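You operate a simulated robot arm through the tools that you are given. There is no shell and no other tool.

You are at the controls of a simulated robot arm. One attempt, no reset.

## Task
Pin the marked disc at its orange mark and stand the cream stub in it.
Fine: pull the orange pin out, turn the disc, push the pin in again. Where these are worked on the way, their far stop is far enough and under half their travel is too little: orange pin.

Only the result counts: the job must be done as asked and must still hold three seconds after the hand-in. Knocking over, shifting, dropping, spilling or breaking anything else fails it.

## Robot
A 6-joint arm with a fingered hand, fixed in place. Base frame: the origin is on the floor under the middle of its stand, x ahead of it, y to its left, z up. Lengths are in mm, angles in degrees, forces in N, time in s.
With the tool pointing down near the work surface it reaches from about 320 to 800 mm from the base axis. Its first joint turns from -115.0 to 115.0 degrees. Payload 4 kg.
The tool frame sits at the grasp point between the pads (the TCP): z along the fingers, y along the line on which they close. The tips reach 26 mm beyond it. The gripper opens to 164 mm; its body begins 73 mm behind the TCP. The gripper is a hand of 5 fingers: y runs from the thumb to the fingers, the wrist lies at [0, 0, -239] in the tool frame, and closing takes about 1.5 s.
Orientation is told as [roll, pitch, yaw] about the base's x, y, z axes, in that order, counted from this pose: with the fingers straight down and closing along the base's y, the tool's x points along the base's -x, its y along +y and its z along -z.

## Interface
- The arm moves only by the tool drive_tool. Its argument "moves" is a list of rows, each a list of 2 entries, a list of its own where there are three numbers: the shift along the base's x, y, z in mm, then the turn, a rotation vector about the base's x, y, z in degrees. In form: [[[tx, ty, tz], [ax, ay, az]], ...]. A call has 1 to 20 rows; each row shifts and turns the commanded pose from where the row before left it. "claw" is the opening, from 0 (shut) to 1 (fully open), set as the call begins (left out, the last holds). A row lasts 0.2 s, in which the tool goes at most 50 mm and 8.6 degrees; a call with a longer step from one row to the next is refused whole, and so is a gripper value outside its range. A pose out of reach is approached as far as the arm can. The call stops where the force on the tool passes 40 N (or 10 N more than at its start, if that is more) or the arm is blocked; 0.2 s more then pass. Each finger travels about 45 mm/s and halts on what it meets, pressing with about 21 N; the grip force reading is that of the motor and also rises with nothing between the fingers. The clock runs only during rows and for 0.2 s after the last one: add rows that do not move to give the fingers time. It gives the time, the measured TCP pose, the force on the tool (base axes), the opening and the grip force at its end, in the units of the frame above (readings bear some noise), with the torque about the TCP (base axes, N m) and any sound that the robot's microphone picked up.
- Cameras (640 x 400 px; columns grow to the right, rows downward): "scene" is fixed at [218.8, -501.4, 1378.7]; the picture's right is [0.94, -0.35, 0.00], its down [-0.30, -0.81, -0.49] and it looks along [0.17, 0.46, -0.87] (base axes); focal length 214 px, centre (320, 200). "wrist" rides on the gripper at [50, -70, -93] in the tool frame; the picture's right is [0.81, 0.59, 0.00], its down [-0.43, 0.60, -0.68] and it looks along [-0.40, 0.55, 0.74] (tool axes); focal length 270 px, centre (320, 200). There is no depth. A picture from a camera that has moved, and an enlarged one, comes with that camera's place and axes in the base frame and with its lens.
- capture(camera): a new picture of that camera. It takes no simulated time.
- slide_trunk(by): slides the trunk up (or, below 0, down) by that many mm; the arm rides with it, the base frame stays. It gives what a move gives, with no picture.
- preshape(shape): the hand has 5 fingers and takes this shape, open, in about a second: jaw (thumb against the fingers, like two jaws); tri (thumb and two fingers); tip (a fingertip pinch); poke (one finger out to press); point (the index stretched); flat (the hand flat); cup (the hand cupped); fist (a fist). The gripper value then closes the fingers along that shape, each until it touches; the sizes above hold for jaw. It gives what a move gives, with no picture.
- inspect(camera, box): a new picture of the part [left, top, right, bottom] of that camera's present view, enlarged. It takes no simulated time.
- close_job(): hands the job in; it is judged then, once.

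Nothing tells you positions but the pictures and the camera data. Unless the task says otherwise, let go and move clear before handing in.

The tools are called as a command line: name --argument value ..., lists and objects as JSON in quotes. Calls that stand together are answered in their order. drive_tool: Moves the arm, as the interface text tells. Its arguments: {"type":"object","properties":{"moves":{"type":"array"},"claw":{"type":"number"}},"required":["moves"]} The other tools are called the same way: slide_trunk (by) moves the trunk up or down; preshape (shape) gives the hand a shape; capture (camera) takes a picture; inspect (camera, box) takes an enlarged picture of a part of a camera's view; close_job () hands the job in.

At the start:

```text
t: 0.0
position: [316.1, -284.8, 1081.6]
tcp_rot: [0.0, 0.0, 0.0]
force: [0.1, 1.2, 0.2]
moment: [-0.01, -0.01, -0.01]
width: 164.0
grip_force: 0.1
shape: jaw
trunk travel left (down, up): [-775.0, 215.0]
```

scene: 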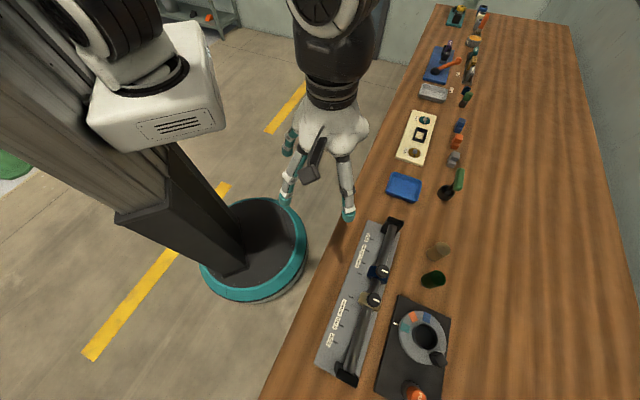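
wrist: 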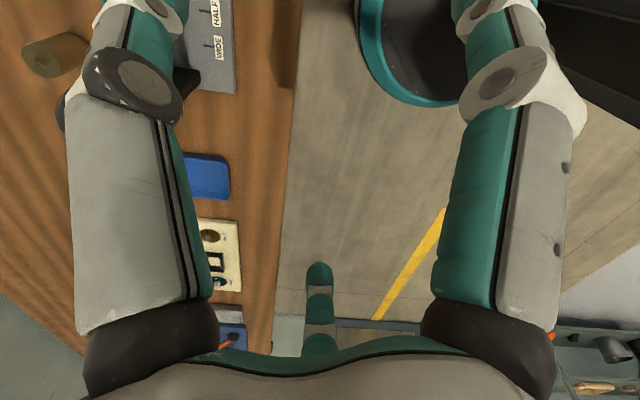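

I see a long bench with several fixtures; the disc on a dark plate with an orange pin is near the bottom of the scene picture. I'll enlarge that part of the view to understand the fixture.

inspect --camera "scene" --box '[300, 220, 500, 400]'

inspect --camera "scene" --box '[370, 290, 470, 400]'

inspect --camera "scene" --box '[370, 0, 530, 200]'

inspect --camera "scene" --box '[380, 100, 500, 300]'

```text
2.22 times, centred on (400, 310) of scene
camera zoom: at [218.8, -501.4, 1378.7], right [0.94, -0.35, 0.0], down [-0.3, -0.81, -0.49], along [0.17, 0.46, -0.87], focal length 477 px, centre (142, -44)
```

zoom: 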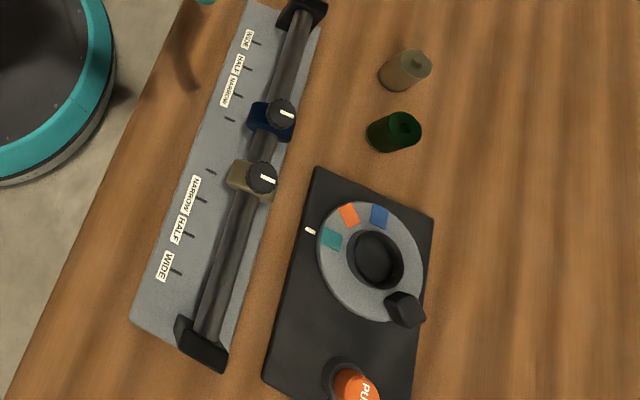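

```text
3.64 times, centred on (420, 345) of scene
camera zoom: at [218.8, -501.4, 1378.7], right [0.94, -0.35, 0.0], down [-0.3, -0.81, -0.49], along [0.17, 0.46, -0.87], focal length 780 px, centre (-44, -327)
```

zoom: 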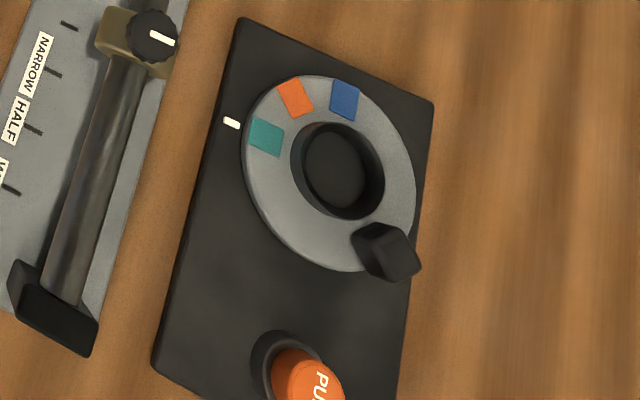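

```text
2.00 times, centred on (450, 100) of scene
camera zoom: at [218.8, -501.4, 1378.7], right [0.94, -0.35, 0.0], down [-0.3, -0.81, -0.49], along [0.17, 0.46, -0.87], focal length 429 px, centre (60, 400)
```

zoom: 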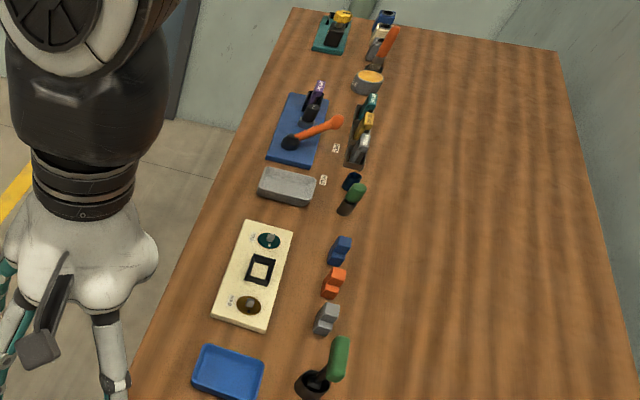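

```text
2.00 times, centred on (440, 200) of scene
camera zoom: at [218.8, -501.4, 1378.7], right [0.94, -0.35, 0.0], down [-0.3, -0.81, -0.49], along [0.17, 0.46, -0.87], focal length 429 px, centre (80, 200)
```

zoom: 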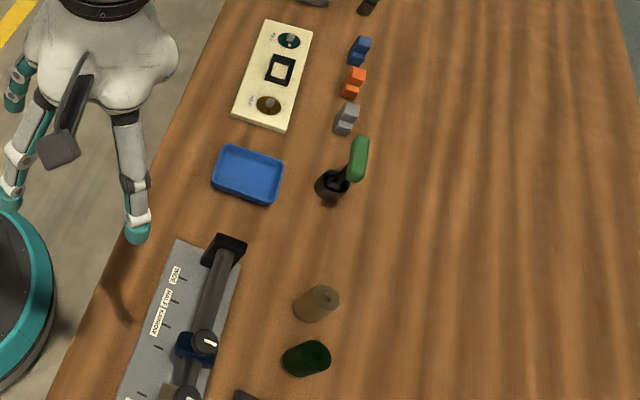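

The dark plate carries a grey disc (teal, orange and blue marks, centre hole, rim knob), a white pointer, and an orange pin. It sits near [440, -617, ~790]. I'll bring the wrist camera around, yawed -90°, for a closer look.

drive_tool --moves '[[[-1.5, -19.5, -5], [0, 0, -8.2]], [[-1.5, -19.5, -5], [0, 0, -8.2]], [[-1.5, -19.5, -5], [0, 0, -8.2]], [[-1.5, -19.5, -5], [0, 0, -8.2]], [[-1.5, -19.5, -5], [0, 0, -8.2]], [[-1.5, -19.5, -5], [0, 0, -8.2]], [[-1.5, -19.5, -5], [0, 0, -8.2]], [[-1.5, -19.5, -5], [0, 0, -8.2]], [[-1.5, -19.5, -5], [0, 0, -8.2]], [[-1.5, -19.5, -5], [0, 0, -8.2]], [[-1.5, -19.5, -5], [0, 0, -8.0]]]'

```text
t: 2.4
position: [298.9, -500.1, 1025.4]
tcp_rot: [0.0, 0.0, -90.1]
force: [0.0, -0.6, -0.2]
moment: [-0.01, 0.01, 0.01]
width: 163.9
grip_force: 0.2
shape: jaw
trunk travel left (down, up): [-775.0, 215.0]
```

The arm is at [299, -500, 1025] with yaw -90°. I'll take pictures from both cameras to locate the fixture.

capture --camera "wrist"

capture --camera "scene"

```text
taken
camera wrist: at [230.1, -450.3, 1118.9], right [0.59, 0.81, 0.0], down [0.59, -0.43, 0.68], along [0.55, -0.4, -0.74], focal length 270 px, centre (320, 200)
```

wrist: 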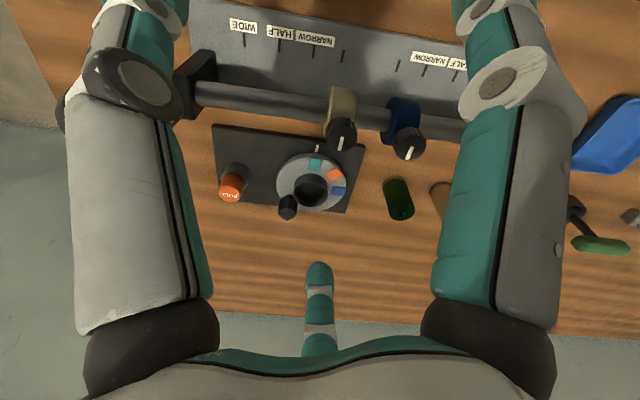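

```text
taken
```

scene: 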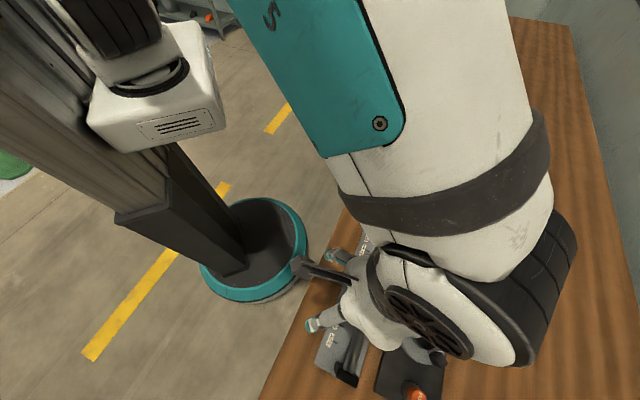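

inspect --camera "wrist" --box '[200, 110, 380, 230]'

inspect --camera "wrist" --box '[270, 140, 360, 225]'

inspect --camera "wrist" --box '[360, 140, 480, 240]'

inspect --camera "wrist" --box '[200, 140, 290, 225]'

```text
3.33 times, centred on (290, 170) of wrist
camera zoom: at [230.1, -450.3, 1118.9], right [0.59, 0.81, 0.0], down [0.59, -0.43, 0.68], along [0.55, -0.4, -0.74], focal length 901 px, centre (420, 300)
```

zoom: 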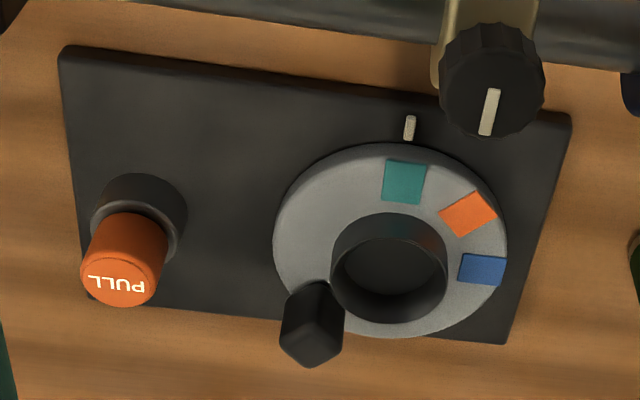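

```text
4.71 times, centred on (315, 182) of wrist
camera zoom: at [230.1, -450.3, 1118.9], right [0.59, 0.81, 0.0], down [0.59, -0.43, 0.68], along [0.55, -0.4, -0.74], focal length 1272 px, centre (344, 282)
```

zoom: 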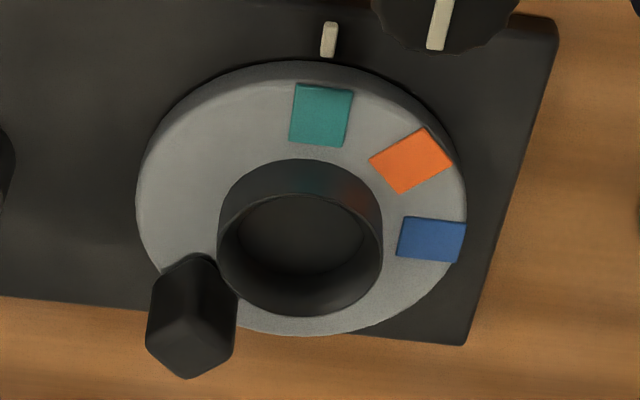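

```text
4.00 times, centred on (420, 190) of wrist
camera zoom: at [230.1, -450.3, 1118.9], right [0.59, 0.81, 0.0], down [0.59, -0.43, 0.68], along [0.55, -0.4, -0.74], focal length 1081 px, centre (-80, 240)
```

zoom: 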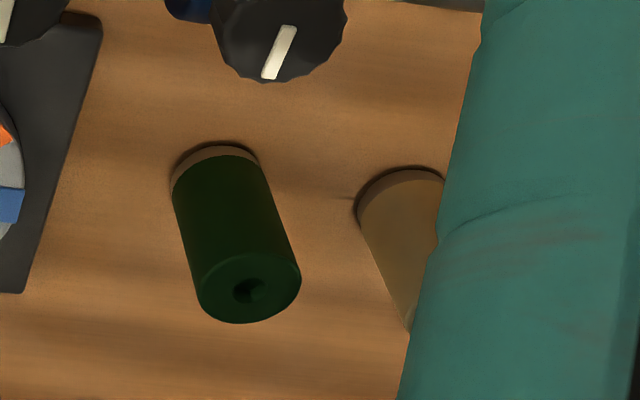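

```text
4.71 times, centred on (245, 182) of wrist
camera zoom: at [230.1, -450.3, 1118.9], right [0.59, 0.81, 0.0], down [0.59, -0.43, 0.68], along [0.55, -0.4, -0.74], focal length 1272 px, centre (673, 282)
```

zoom: 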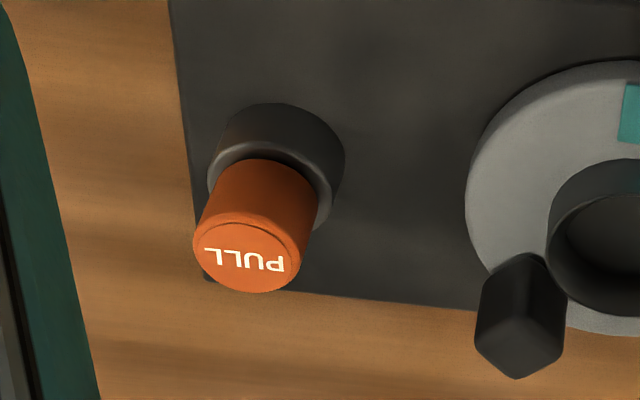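

The pin is a vertical orange knob in a collar, and the disc has a raised centre socket and a rim post. The two views disagree somewhat on height, so I'll take more wrist views from shifted positions to triangulate better.

drive_tool --moves '[[[0, -30, -12], [0, 0, 0]], [[0, -30, -12], [0, 0, 0]], [[0, -30, -12], [0, 0, 0]], [[0, -30, -12], [0, 0, 0]]]'

capture --camera "wrist"

inspect --camera "wrist" --box '[300, 70, 460, 190]'

```text
t: 3.4
position: [298.0, -620.4, 978.5]
tcp_rot: [0.1, 0.0, -90.0]
force: [0.1, 0.0, 0.2]
moment: [0.04, 0.04, -0.02]
width: 164.3
grip_force: 0.1
shape: jaw
trunk travel left (down, up): [-775.0, 215.0]
```

```text
taken
camera wrist: at [229.5, -571.4, 1071.9], right [0.59, 0.81, 0.0], down [0.6, -0.43, 0.68], along [0.55, -0.4, -0.74], focal length 270 px, centre (320, 200)
```

wrist: 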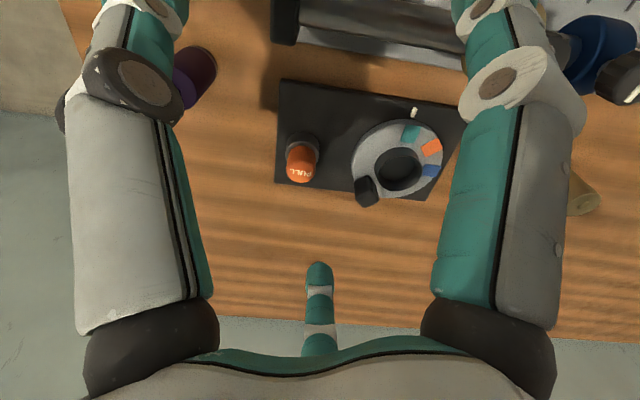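

```text
3.33 times, centred on (380, 130) of wrist
camera zoom: at [229.5, -571.4, 1071.9], right [0.59, 0.81, 0.0], down [0.6, -0.43, 0.68], along [0.55, -0.4, -0.74], focal length 901 px, centre (120, 433)
```

zoom: 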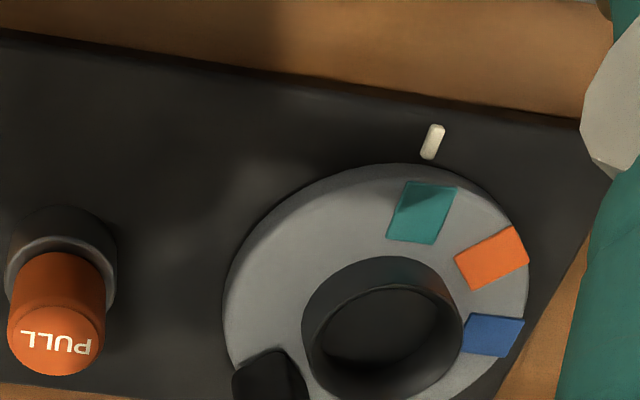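

The pointer triangulates to [382, -566, 814] and the pin knob top to [349, -682, 858.5]. I'll go closer to refine the disc, post and socket.

drive_tool --moves '[[[13, 16, -10], [0, 0, 0]], [[13, 16, -10], [0, 0, 0]], [[13, 16, -10], [0, 0, 0]], [[13, 16, -10], [0, 0, 0]]]'

capture --camera "wrist"

inspect --camera "wrist" --box '[220, 110, 420, 235]'

capture --camera "scene"

```text
t: 4.4
position: [350.6, -555.9, 939.1]
tcp_rot: [0.0, -0.1, -90.0]
force: [0.5, 0.0, 0.5]
moment: [0.02, -0.02, -0.01]
width: 164.1
grip_force: 0.0
shape: jaw
trunk travel left (down, up): [-775.0, 215.0]
```

```text
taken
camera wrist: at [282.3, -506.3, 1032.1], right [0.59, 0.81, 0.0], down [0.6, -0.43, 0.68], along [0.55, -0.4, -0.74], focal length 270 px, centre (320, 200)
```

wrist: 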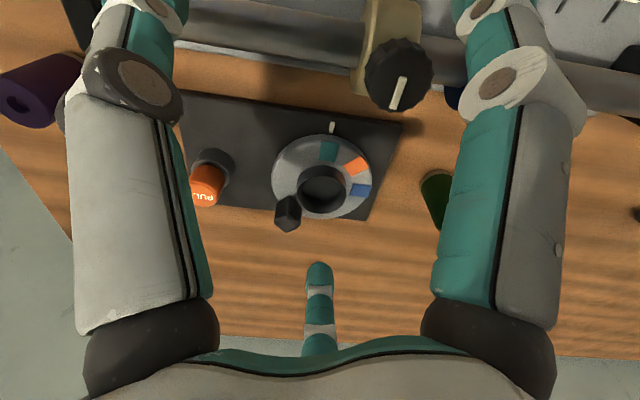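

```text
3.20 times, centred on (320, 172) of wrist
camera zoom: at [282.3, -506.3, 1032.1], right [0.59, 0.81, 0.0], down [0.6, -0.43, 0.68], along [0.55, -0.4, -0.74], focal length 865 px, centre (320, 288)
```

zoom: 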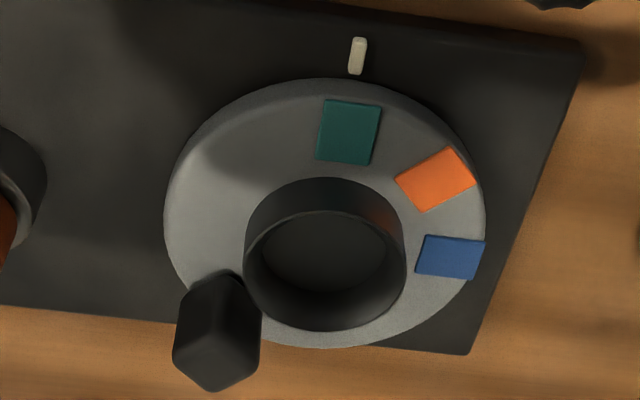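

```text
taken
```

scene: 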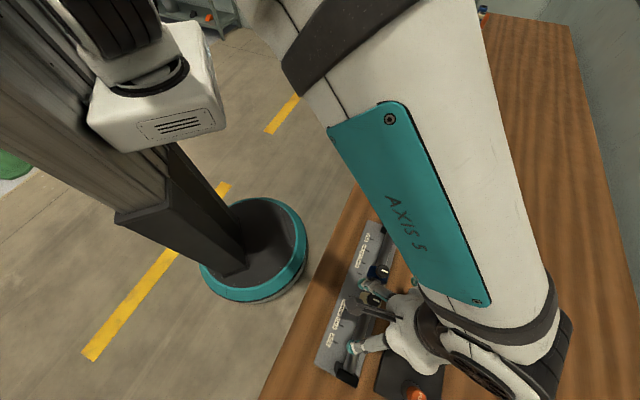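

Refined: disc centre ≈ [424.5, -608], post ≈ [421, -647, top 854], pin ≈ [349, -682, top 858]; the marks are 45° apart with teal at the pointer. I'll go above the pin with the closing line across the plate (yaw -135°) and a partly closed hand.

drive_tool --moves '[[[0, -18, 0], [0, 0, -7.5]], [[0, -18, 0], [0, 0, -7.5]], [[0, -18, 0], [0, 0, -7.5]], [[0, -18, 0], [0, 0, -7.5]], [[0, -18, 0], [0, 0, -7.5]], [[0, -18, 0], [0, 0, -7.5]], [[-1, -18, -10], [0, 0, 0]]]' --claw 0.5

capture --camera "wrist"

inspect --camera "scene" --box '[300, 240, 500, 400]'

```text
t: 6.0
position: [351.1, -682.2, 927.6]
tcp_rot: [-0.2, 0.1, -135.1]
force: [0.0, 0.6, 0.6]
moment: [0.0, -0.01, -0.01]
width: 82.3
grip_force: 0.0
shape: jaw
trunk travel left (down, up): [-775.0, 215.0]
```

```text
taken
camera wrist: at [337.0, -598.6, 1021.1], right [0.99, 0.16, 0.0], down [0.11, -0.73, 0.68], along [0.1, -0.67, -0.74], focal length 270 px, centre (320, 200)
```

wrist: 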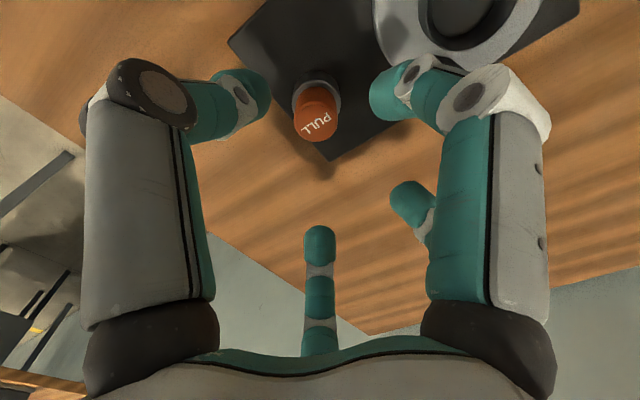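

```text
2.50 times, centred on (400, 320) of scene
camera zoom: at [218.8, -501.4, 1378.7], right [0.94, -0.35, 0.0], down [-0.3, -0.81, -0.49], along [0.17, 0.46, -0.87], focal length 536 px, centre (120, -100)
```

zoom: 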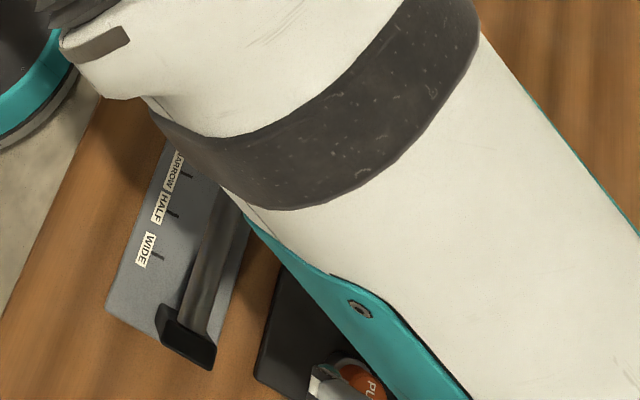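

The TCP is right above the orange knob (it projects where predicted). Before grasping I want to understand how the five digits are arranged, so I'll enlarge the hand.

inspect --camera "wrist" --box '[60, 40, 560, 360]'

inspect --camera "wrist" --box '[200, 40, 480, 220]'

inspect --camera "scene" --box '[360, 340, 460, 400]'

```text
1.25 times, centred on (310, 200) of wrist
camera zoom: at [337.0, -598.6, 1021.1], right [0.99, 0.16, 0.0], down [0.11, -0.73, 0.68], along [0.1, -0.67, -0.74], focal length 338 px, centre (332, 200)
```

zoom: 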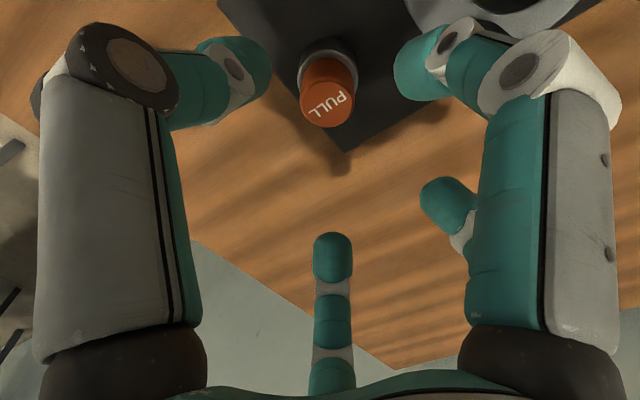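

```text
2.22 times, centred on (340, 130) of wrist
camera zoom: at [337.0, -598.6, 1021.1], right [0.99, 0.16, 0.0], down [0.11, -0.73, 0.68], along [0.1, -0.67, -0.74], focal length 601 px, centre (276, 356)
```

zoom: 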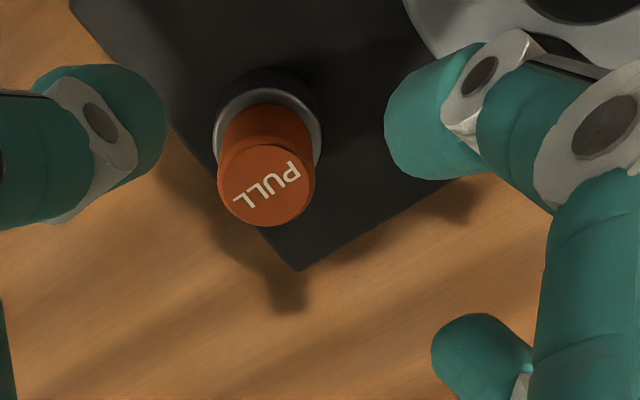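

```text
6.40 times, centred on (410, 370) of scene
camera zoom: at [218.8, -501.4, 1378.7], right [0.94, -0.35, 0.0], down [-0.3, -0.81, -0.49], along [0.17, 0.46, -0.87], focal length 1373 px, centre (-256, -888)
```

zoom: 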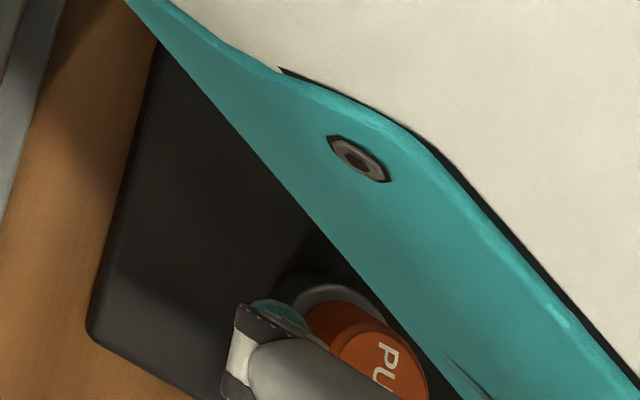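

The digits look arranged around the palm rather than as a simple pair. I'll close partly in free air here (tips about 45 mm above the knob) to learn how they converge.

drive_tool --moves '[[[0, 0, 0], [0, 0, 0]], [[0, 0, 0], [0, 0, 0]], [[0, 0, 0], [0, 0, 0]], [[0, 0, 0], [0, 0, 0]], [[0, 0, 0], [0, 0, 0]]]' --claw 0.18

capture --camera "wrist"

```text
t: 7.2
position: [349.4, -681.0, 928.1]
tcp_rot: [0.0, 0.1, -135.1]
force: [0.3, -0.2, 0.5]
moment: [0.02, 0.0, 0.02]
width: 29.7
grip_force: 0.1
shape: jaw
trunk travel left (down, up): [-775.0, 215.0]
```

```text
taken
camera wrist: at [337.0, -598.0, 1021.7], right [0.99, 0.16, 0.0], down [0.12, -0.73, 0.68], along [0.11, -0.67, -0.74], focal length 270 px, centre (320, 200)
```

wrist: 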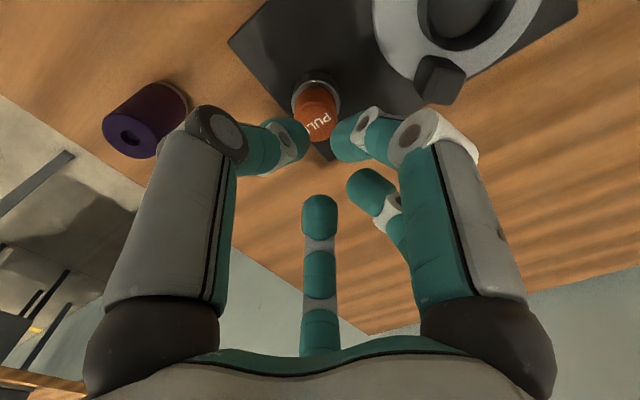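

The five digits converge radially on the TCP, which suits a round knob. I'll reopen to about 74 mm, centre on the knob at [348.5, -681.7] and descend so the tips stop just above the collar.

drive_tool --moves '[[[-2, 0, 0], [0, 0, 0]], [[0, 0, 0], [0, 0, 0]], [[0, 0, 0], [0, 0, 0]], [[0, 0, 0], [0, 0, 0]], [[0, 0, -10], [0, 0, 0]], [[0, 0, -15], [0, 0, 0]], [[0, 0, -15], [0, 0, 0]], [[0, 0, -10], [0, 0, 0]], [[0, 0, -8], [0, 0, 0]], [[0, 0, -6], [0, 0, 0]]]' --claw 0.45

capture --camera "wrist"

inspect --camera "scene" --box '[360, 340, 460, 400]'

```text
t: 9.4
position: [348.3, -681.4, 863.9]
tcp_rot: [0.0, 0.0, -135.0]
force: [-0.4, -1.1, -0.6]
moment: [0.03, -0.04, 0.0]
width: 73.5
grip_force: 0.0
shape: jaw
trunk travel left (down, up): [-775.0, 215.0]
```

```text
taken
camera wrist: at [334.9, -598.0, 957.2], right [0.99, 0.16, 0.0], down [0.12, -0.73, 0.68], along [0.11, -0.67, -0.74], focal length 270 px, centre (320, 200)
```

wrist: 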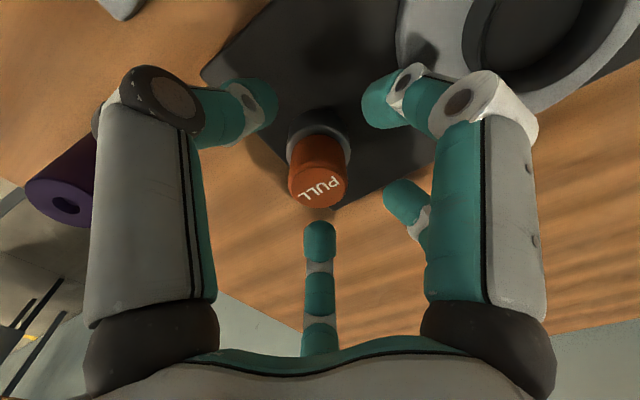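

```text
6.40 times, centred on (410, 370) of scene
camera zoom: at [218.8, -501.4, 1378.7], right [0.94, -0.35, 0.0], down [-0.3, -0.81, -0.49], along [0.17, 0.46, -0.87], focal length 1373 px, centre (-256, -888)
```

zoom: 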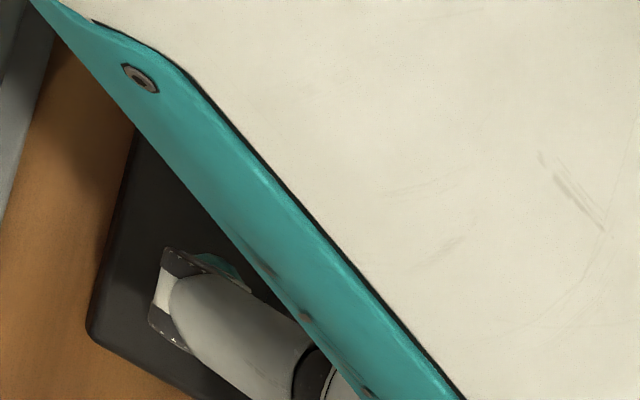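

The knob is centred between the digits. I'll enlarge it to check tip height relative to the collar before closing.

inspect --camera "wrist" --box '[230, 80, 420, 220]'

```text
2.86 times, centred on (325, 150) of wrist
camera zoom: at [334.9, -598.0, 957.2], right [0.99, 0.16, 0.0], down [0.12, -0.73, 0.68], along [0.11, -0.67, -0.74], focal length 772 px, centre (306, 343)
```

zoom: 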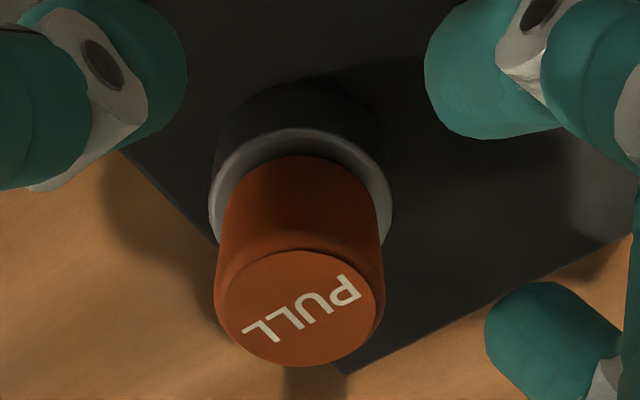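

Collar top is about 829 and the knob spans 829–858; tips are near 838. I'll lower 4 mm more and close the hand on the knob.

drive_tool --moves '[[[0, 0, -4], [0, 0, 0]], [[0, 0, 0], [0, 0, 0]]]'

drive_tool --moves '[[[0, 0, 0], [0, 0, 0]], [[0, 0, 0], [0, 0, 0]], [[0, 0, 0], [0, 0, 0]], [[0, 0, 0], [0, 0, 0]], [[0, 0, 0], [0, 0, 0]], [[0, 0, 0], [0, 0, 0]], [[0, 0, 0], [0, 0, 0]]]' --claw 0

capture --camera "wrist"

```text
t: 10.0
position: [348.0, -682.5, 860.1]
tcp_rot: [0.0, 0.0, -135.1]
force: [1.2, -0.7, 0.3]
moment: [0.0, 0.0, 0.01]
width: 73.1
grip_force: 0.0
shape: jaw
trunk travel left (down, up): [-775.0, 215.0]
```

```text
t: 11.6
position: [346.8, -681.0, 861.6]
tcp_rot: [0.0, 0.0, -135.0]
force: [-2.0, -0.8, -2.0]
moment: [0.02, 0.03, -0.01]
width: 25.1
grip_force: 21.1
shape: jaw
trunk travel left (down, up): [-775.0, 215.0]
```

```text
taken
camera wrist: at [334.6, -597.8, 953.3], right [0.99, 0.16, 0.0], down [0.12, -0.73, 0.68], along [0.11, -0.67, -0.74], focal length 270 px, centre (320, 200)
```

wrist: 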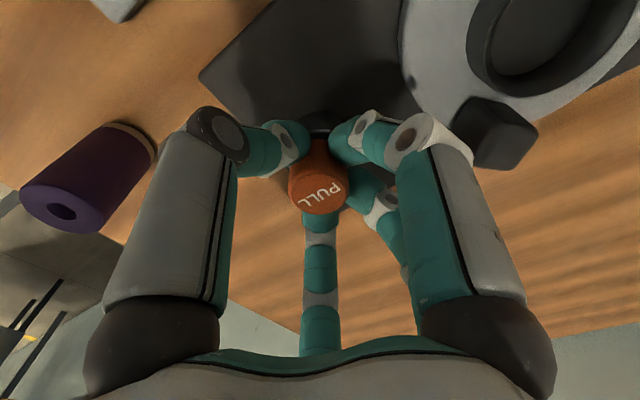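

The hand has closed on the knob (width 25, grip 21 N). I'll pull up slowly and watch the force.

drive_tool --moves '[[[0, 0, 2], [0, 0, 0]], [[0, 0, 2], [0, 0, 0]], [[0, 0, 2], [0, 0, 0]], [[0, 0, 2], [0, 0, 0]], [[0, 0, 2], [0, 0, 0]]]'

inspect --camera "wrist" --box '[230, 80, 420, 220]'

```text
t: 12.8
position: [346.4, -681.9, 869.3]
tcp_rot: [0.0, 0.0, -135.0]
force: [-0.6, -2.8, -1.7]
moment: [0.0, 0.02, 0.05]
width: 25.1
grip_force: 21.0
shape: jaw
trunk travel left (down, up): [-775.0, 215.0]
```

```text
2.86 times, centred on (325, 150) of wrist
camera zoom: at [334.5, -597.7, 963.5], right [0.99, 0.16, 0.0], down [0.12, -0.73, 0.68], along [0.11, -0.67, -0.74], focal length 772 px, centre (306, 343)
```

zoom: 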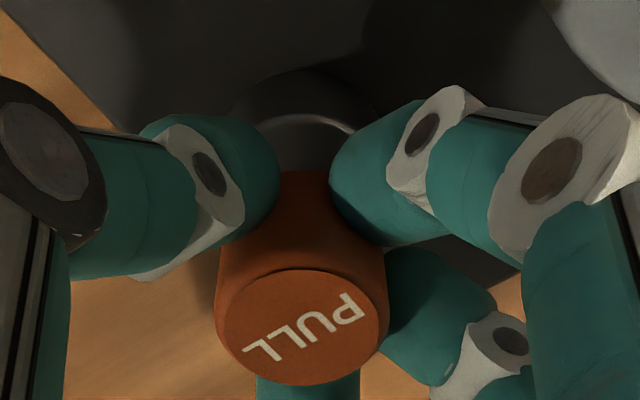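

The knob is rising with the hand with little force. I'll keep pulling until it meets its stop.

drive_tool --moves '[[[0, 0, 2], [0, 0, 0]], [[0, 0, 2], [0, 0, 0]], [[0, 0, 2], [0, 0, 0]], [[0, 0, 2], [0, 0, 0]], [[0, 0, 2], [0, 0, 0]]]'

inspect --camera "wrist" --box '[230, 80, 420, 220]'

```text
t: 14.0
position: [348.3, -681.9, 878.7]
tcp_rot: [-0.2, 0.1, -134.9]
force: [1.4, -3.3, -11.6]
moment: [-0.11, 0.0, 0.07]
width: 25.1
grip_force: 20.3
shape: jaw
trunk travel left (down, up): [-775.0, 215.0]
```

```text
2.86 times, centred on (325, 150) of wrist
camera zoom: at [334.7, -597.9, 971.7], right [0.99, 0.16, 0.0], down [0.12, -0.73, 0.68], along [0.11, -0.67, -0.74], focal length 772 px, centre (306, 343)
```

zoom: 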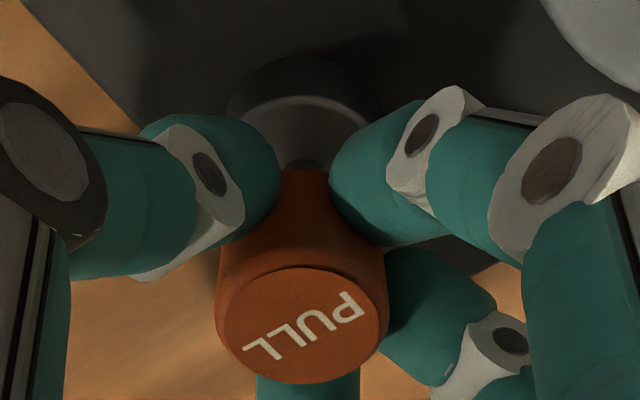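

Force rose to about -12 N and the hand lags the command, so the pin appears to be at its stop after ~18 mm. I'll add a little more to confirm.

drive_tool --moves '[[[0, 0, 1], [0, 0, 0]], [[0, 0, 0], [0, 0, 0]]]'

inspect --camera "wrist" --box '[230, 80, 420, 220]'

```text
t: 14.6
position: [347.6, -681.5, 878.6]
tcp_rot: [-0.2, 0.2, -134.9]
force: [-0.2, -1.2, -18.7]
moment: [-0.08, -0.02, 0.05]
width: 25.2
grip_force: 21.3
shape: jaw
trunk travel left (down, up): [-775.0, 215.0]
```

```text
2.86 times, centred on (325, 150) of wrist
camera zoom: at [334.8, -598.2, 972.1], right [0.99, 0.16, 0.0], down [0.12, -0.73, 0.67], along [0.1, -0.67, -0.74], focal length 772 px, centre (306, 343)
```

zoom: 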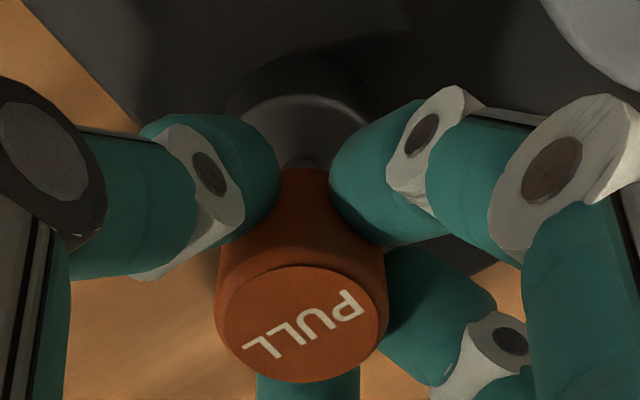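

The pin is at its far stop (force grows, no more movement). I'll relax the pull by 2 mm, open the hand, and check whether the pin stays out.

drive_tool --moves '[[[0, 0, -2.5], [0, 0, 0]], [[0, 0, 0], [0, 0, 0]]]'

drive_tool --moves '[[[0, 0, 0], [0, 0, 0]], [[0, 0, 0], [0, 0, 0]], [[0, 0, 0], [0, 0, 0]], [[0, 0, 0], [0, 0, 0]], [[0, 0, 0], [0, 0, 0]]]' --claw 0.45

inspect --camera "wrist" --box '[230, 80, 420, 220]'

```text
t: 15.2
position: [347.8, -682.0, 878.1]
tcp_rot: [0.0, 0.1, -135.0]
force: [-2.6, 0.9, -12.6]
moment: [0.03, 0.05, 0.04]
width: 25.1
grip_force: 20.9
shape: jaw
trunk travel left (down, up): [-775.0, 215.0]
```

```text
t: 16.4
position: [348.1, -682.1, 879.3]
tcp_rot: [0.0, 0.0, -135.0]
force: [0.3, 0.0, -0.2]
moment: [0.0, 0.04, 0.03]
width: 73.3
grip_force: 0.1
shape: jaw
trunk travel left (down, up): [-775.0, 215.0]
```

```text
2.86 times, centred on (325, 150) of wrist
camera zoom: at [334.7, -597.5, 972.2], right [0.99, 0.16, 0.0], down [0.12, -0.73, 0.68], along [0.11, -0.67, -0.74], focal length 772 px, centre (306, 343)
```

zoom: 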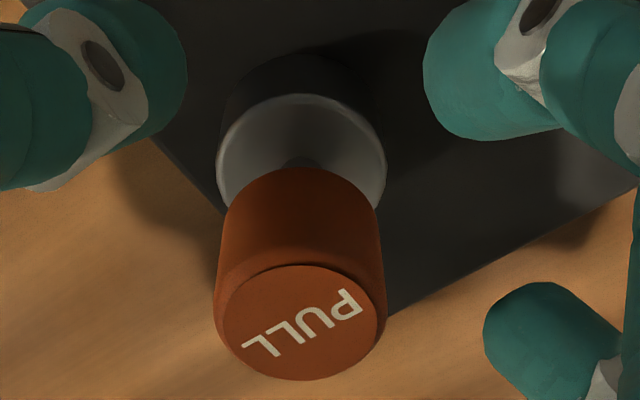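

The pin stays out (knob top now ~877). Next I rise, then move above the disc's post with yaw about -90° to look at it before gripping it.

drive_tool --moves '[[[0, 0, 20], [0, 0, 0]], [[0, 0, 25], [0, 0, 0]], [[0, 0, 20], [0, 0, 0]], [[6, 4, 0], [0, 0, 7.5]], [[6, 4, 0], [0, 0, 7.5]], [[6, 4, 0], [0, 0, 7.5]], [[6, 4, 0], [0, 0, 7.5]], [[6, 4, 0], [0, 0, 7.5]], [[6, 4, 0], [0, 0, 7.5]], [[0, 0, 0], [0, 0, 0]]]'

capture --camera "wrist"

inspect --camera "wrist" --box '[220, 20, 460, 170]'

```text
t: 18.6
position: [384.4, -656.4, 943.7]
tcp_rot: [0.1, 0.0, -89.9]
force: [-0.3, 0.1, 0.5]
moment: [0.04, 0.0, 0.0]
width: 73.2
grip_force: 0.1
shape: jaw
trunk travel left (down, up): [-775.0, 215.0]
```

```text
taken
camera wrist: at [314.2, -607.4, 1037.6], right [0.59, 0.81, 0.0], down [0.6, -0.43, 0.68], along [0.55, -0.4, -0.74], focal length 270 px, centre (320, 200)
```

wrist: 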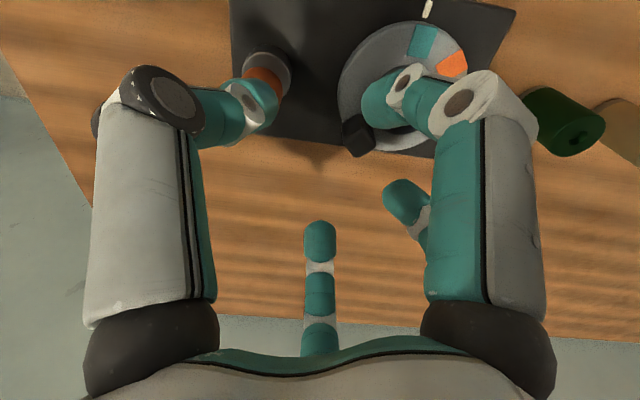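

```text
2.67 times, centred on (340, 95) of wrist
camera zoom: at [314.2, -607.4, 1037.6], right [0.59, 0.81, 0.0], down [0.6, -0.43, 0.68], along [0.55, -0.4, -0.74], focal length 721 px, centre (267, 480)
```

zoom: 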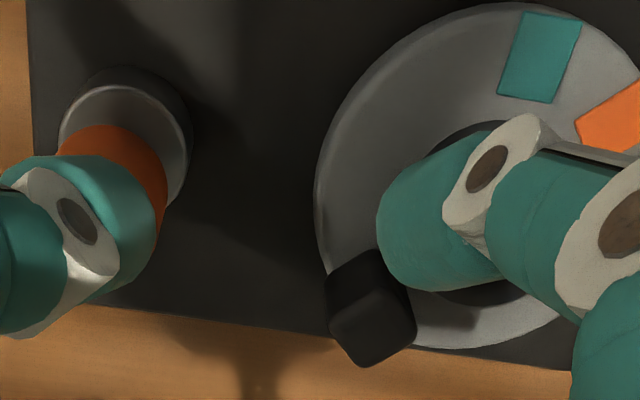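

I'll enlarge the post and the disc to fix their positions more precisely.

inspect --camera "wrist" --box '[320, 80, 420, 170]'

inspect --camera "wrist" --box '[330, 0, 520, 120]'

```text
4.44 times, centred on (370, 125) of wrist
camera zoom: at [314.2, -607.4, 1037.6], right [0.59, 0.81, 0.0], down [0.6, -0.43, 0.68], along [0.55, -0.4, -0.74], focal length 1201 px, centre (98, 533)
```

zoom: 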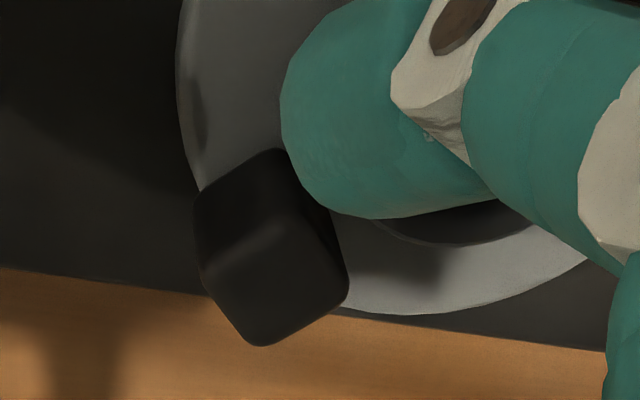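

```text
3.33 times, centred on (425, 60) of wrist
camera zoom: at [314.2, -607.4, 1037.6], right [0.59, 0.81, 0.0], down [0.6, -0.43, 0.68], along [0.55, -0.4, -0.74], focal length 901 px, centre (-30, 667)
```

zoom: 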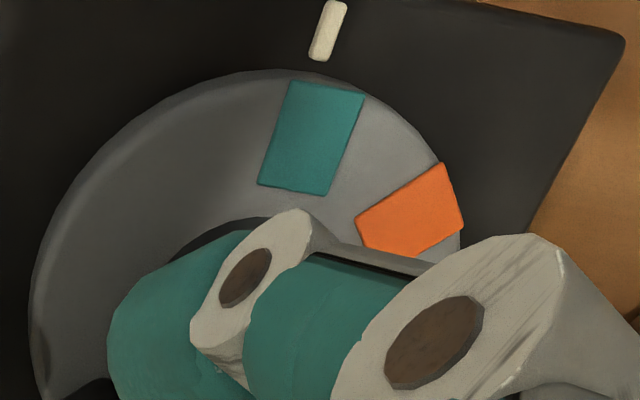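

The post triangulates well: top centre [422.6, -648.4, 852], about 18 mm square; disc centre ≈ [424, -608], so the post is at about -90° and must travel +45°. I'll move over it and lower so the tips are just above the socket ring.

drive_tool --moves '[[[13, 3, 0], [0, 0, 1]], [[13, 3, 0], [0, 0, 1]], [[12, 2.9, 0], [0, 0, 1]], [[0, 0, -15], [0, 0, 0]], [[0, 0, -15], [0, 0, 0]], [[0, 0, -15], [0, 0, 0]], [[0, 0, 0], [0, 0, 0]]]' --claw 0.35

capture --camera "wrist"

```text
t: 20.2
position: [421.5, -649.1, 899.9]
tcp_rot: [-0.1, 0.1, -87.0]
force: [0.4, 1.2, -0.3]
moment: [-0.03, 0.03, 0.01]
width: 57.7
grip_force: 0.1
shape: jaw
trunk travel left (down, up): [-775.0, 215.0]
```

```text
taken
camera wrist: at [349.9, -602.5, 992.8], right [0.54, 0.84, 0.0], down [0.62, -0.4, 0.68], along [0.57, -0.37, -0.74], focal length 270 px, centre (320, 200)
```

wrist: 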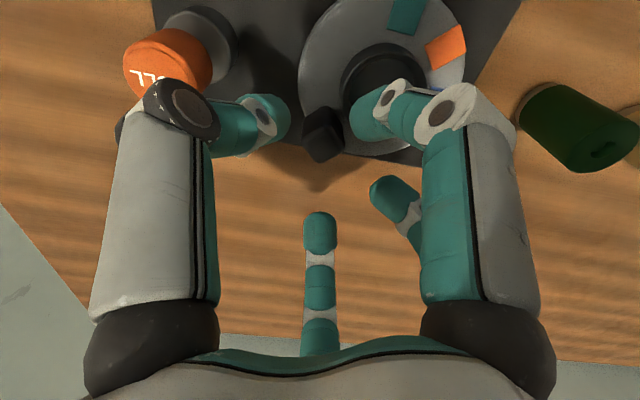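

The pin knob is too near the thumb's knuckle at this yaw if I descend. Turning the hand to yaw ≈ -118° swings the thumb away from the pin and puts the digits on the post's faces; I'll do that before lowering.

drive_tool --moves '[[[0, 0, 0], [0, 0, -7.75]], [[0, 0, 0], [0, 0, -7.75]], [[0, 0, 0], [0, 0, -7.75]], [[0, 0, 0], [0, 0, -7.75]], [[0, 0, 0], [0, 0, 0]]]'

capture --camera "wrist"

inspect --camera "wrist" --box '[220, 30, 440, 180]'

```text
t: 21.4
position: [421.9, -648.6, 898.8]
tcp_rot: [0.0, -0.1, -118.1]
force: [0.7, 1.2, 0.0]
moment: [0.02, 0.0, 0.0]
width: 58.0
grip_force: 0.0
shape: jaw
trunk travel left (down, up): [-775.0, 215.0]
```

```text
taken
camera wrist: at [384.3, -572.1, 992.3], right [0.9, 0.44, 0.0], down [0.32, -0.66, 0.68], along [0.3, -0.61, -0.74], focal length 270 px, centre (320, 200)
```

wrist: 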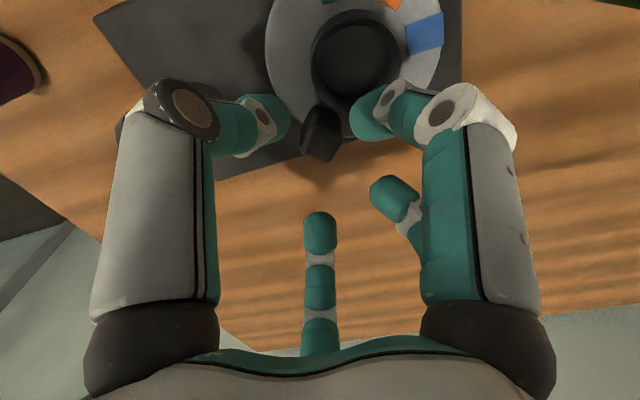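

```text
2.67 times, centred on (330, 105) of wrist
camera zoom: at [384.3, -572.1, 992.3], right [0.9, 0.44, 0.0], down [0.32, -0.66, 0.68], along [0.3, -0.61, -0.74], focal length 721 px, centre (293, 453)
```

zoom: 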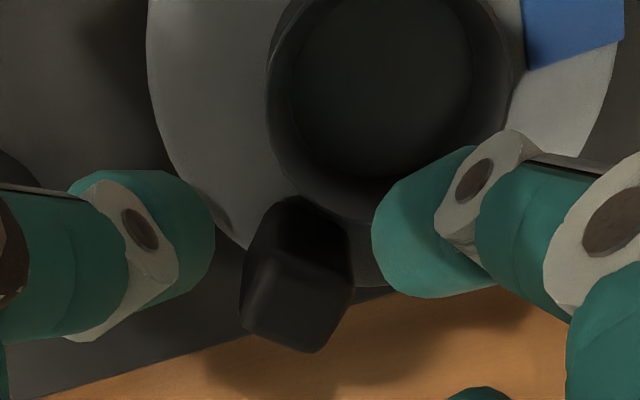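

The view confirms the post at [422, -648] under the TCP and the disc centre at [424.5, -607.7]. Lowering now to put the tips beside the post top, just above the ring.

drive_tool --moves '[[[0, 0, -12], [0, 0, 0]], [[0, 0, -10], [0, 0, 0]], [[0, 0, -5], [0, 0, 0]], [[0, 0, -4], [0, 0, 0]], [[0, 0, 0], [0, 0, 0]]]'

inspect --camera "wrist" --box '[180, 50, 460, 240]'

```text
t: 22.6
position: [423.1, -649.0, 869.1]
tcp_rot: [0.0, 0.0, -118.0]
force: [0.2, 0.1, 0.5]
moment: [-0.02, 0.01, 0.03]
width: 57.8
grip_force: 0.0
shape: jaw
trunk travel left (down, up): [-775.0, 215.0]
```

```text
2.11 times, centred on (320, 145) of wrist
camera zoom: at [384.8, -572.4, 961.4], right [0.9, 0.44, 0.0], down [0.32, -0.66, 0.68], along [0.3, -0.61, -0.74], focal length 569 px, centre (320, 316)
```

zoom: 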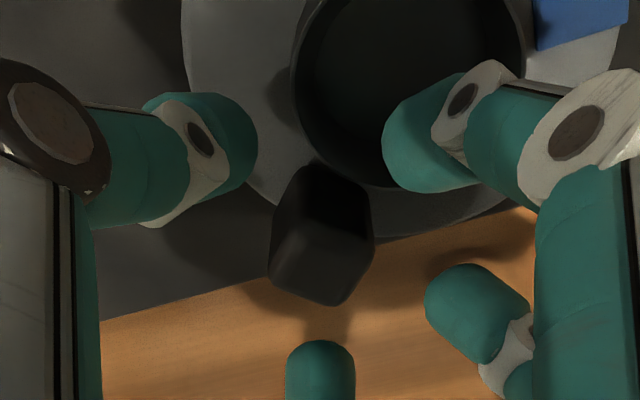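

No contact so far; the post is between the digits. Now I close on it.

drive_tool --moves '[[[0, 0, 0], [0, 0, 0]], [[0, 0, 0], [0, 0, 0]], [[0, 0, 0], [0, 0, 0]], [[0, 0, 0], [0, 0, 0]], [[0, 0, 0], [0, 0, 0]], [[0, 0, 0], [0, 0, 0]]]' --claw 0

capture --camera "wrist"

inspect --camera "wrist" --box '[180, 50, 460, 240]'

```text
t: 24.0
position: [421.6, -649.3, 868.2]
tcp_rot: [0.0, 0.0, -118.1]
force: [-1.4, -1.1, 0.3]
moment: [0.44, -0.08, 0.25]
width: 21.9
grip_force: 21.3
shape: jaw
trunk travel left (down, up): [-775.0, 215.0]
```

```text
taken
camera wrist: at [384.5, -572.6, 961.3], right [0.9, 0.44, 0.0], down [0.32, -0.66, 0.68], along [0.3, -0.61, -0.74], focal length 270 px, centre (320, 200)
```

wrist: 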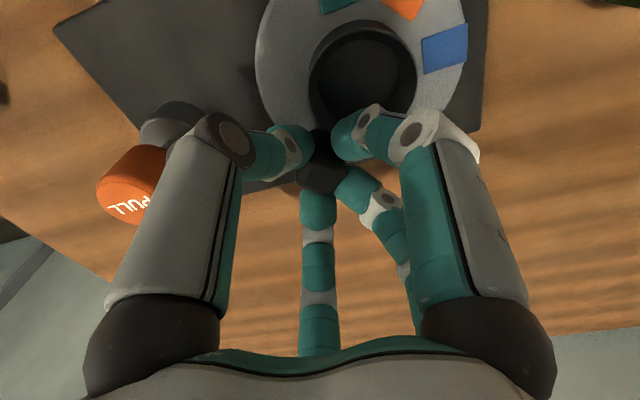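

```text
2.11 times, centred on (320, 145) of wrist
camera zoom: at [384.5, -572.6, 961.3], right [0.9, 0.44, 0.0], down [0.32, -0.66, 0.68], along [0.3, -0.61, -0.74], focal length 569 px, centre (320, 316)
```

zoom: 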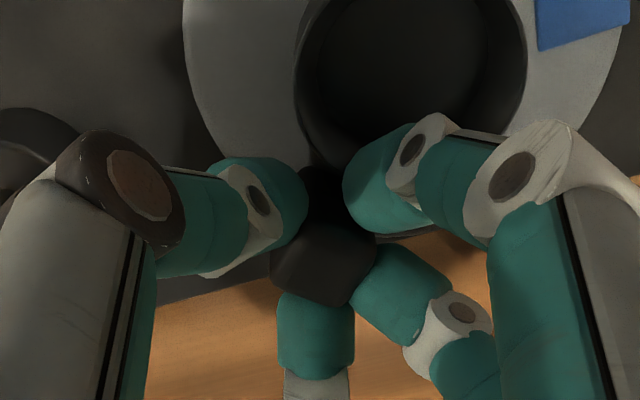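

Four digits hold the post. I'll turn it about the disc centre in small arc steps (+5° yaw each), first 15° to check it moves freely.

drive_tool --moves '[[[3.54, 0.0, 0], [0, 0, 5]], [[3.53, 0.32, 0], [0, 0, 5]], [[3.48, 0.62, 0], [0, 0, 5]], [[0, 0, 0], [0, 0, 0]]]'

capture --camera "wrist"

```text
t: 25.0
position: [432.0, -646.4, 868.2]
tcp_rot: [-0.1, -0.1, -102.9]
force: [-4.4, 0.8, 0.0]
moment: [0.49, 0.08, 0.15]
width: 21.8
grip_force: 20.6
shape: jaw
trunk travel left (down, up): [-775.0, 215.0]
```

```text
taken
camera wrist: at [375.9, -583.7, 961.3], right [0.75, 0.66, 0.0], down [0.48, -0.56, 0.68], along [0.45, -0.51, -0.74], focal length 270 px, centre (320, 200)
```

wrist: 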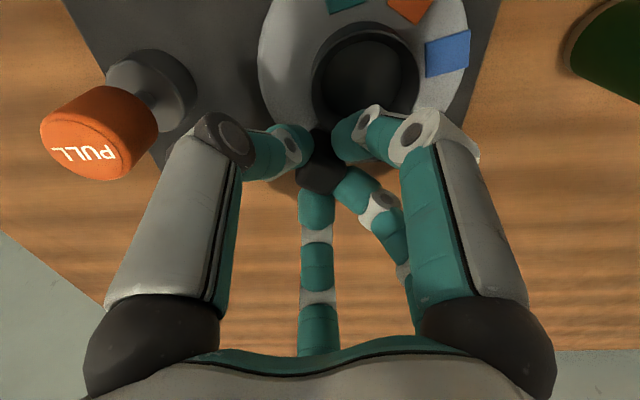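

The disc turns with the hand with only ~4 N. I'll continue the remaining 30°.

drive_tool --moves '[[[3.43, 0.92, 0], [0, 0, 5]], [[3.32, 1.22, 0], [0, 0, 5]], [[3.21, 1.5, 0], [0, 0, 5]], [[3.06, 1.78, 0], [0, 0, 5]], [[2.9, 2.03, 0], [0, 0, 5]], [[2.71, 2.28, 0], [0, 0, 5]], [[0, 0, 0], [0, 0, 0]], [[0, 0, 0], [0, 0, 0]]]'

capture --camera "wrist"

inspect --camera "wrist" --box '[240, 0, 480, 150]'

inspect --camera "scene" --box '[360, 300, 470, 400]'

```text
t: 26.8
position: [450.6, -637.7, 869.0]
tcp_rot: [-0.1, 0.1, -73.0]
force: [-4.8, 3.3, -2.1]
moment: [0.43, 0.3, 0.06]
width: 21.8
grip_force: 20.8
shape: jaw
trunk travel left (down, up): [-775.0, 215.0]
```

```text
taken
camera wrist: at [369.4, -610.7, 961.4], right [0.33, 0.95, 0.0], down [0.7, -0.24, 0.68], along [0.64, -0.22, -0.74], focal length 270 px, centre (320, 200)
```

wrist: 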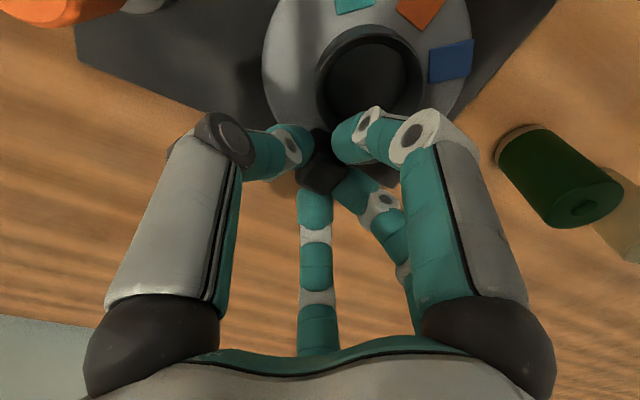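

```text
2.67 times, centred on (360, 75) of wrist
camera zoom: at [369.4, -610.7, 961.4], right [0.33, 0.95, 0.0], down [0.7, -0.24, 0.68], along [0.64, -0.22, -0.74], focal length 721 px, centre (213, 533)
```

zoom: 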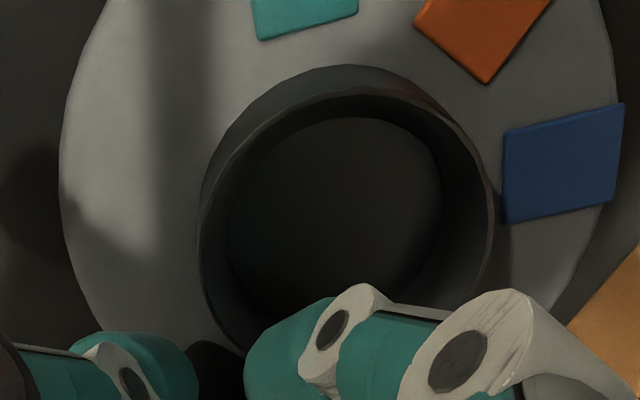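

```text
4.00 times, centred on (415, 350) of scene
camera zoom: at [218.8, -501.4, 1378.7], right [0.94, -0.35, 0.0], down [-0.3, -0.81, -0.49], along [0.17, 0.46, -0.87], focal length 858 px, centre (-60, -400)
```

zoom: 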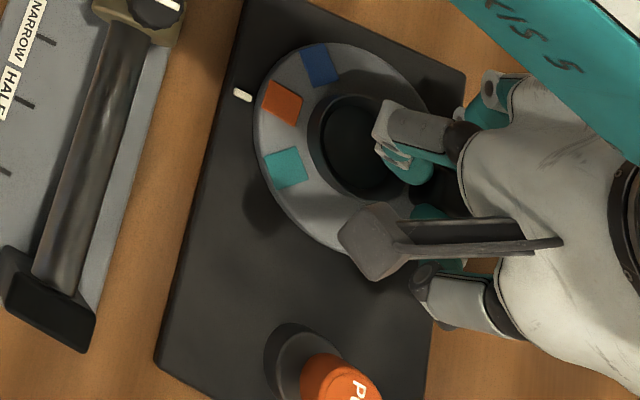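

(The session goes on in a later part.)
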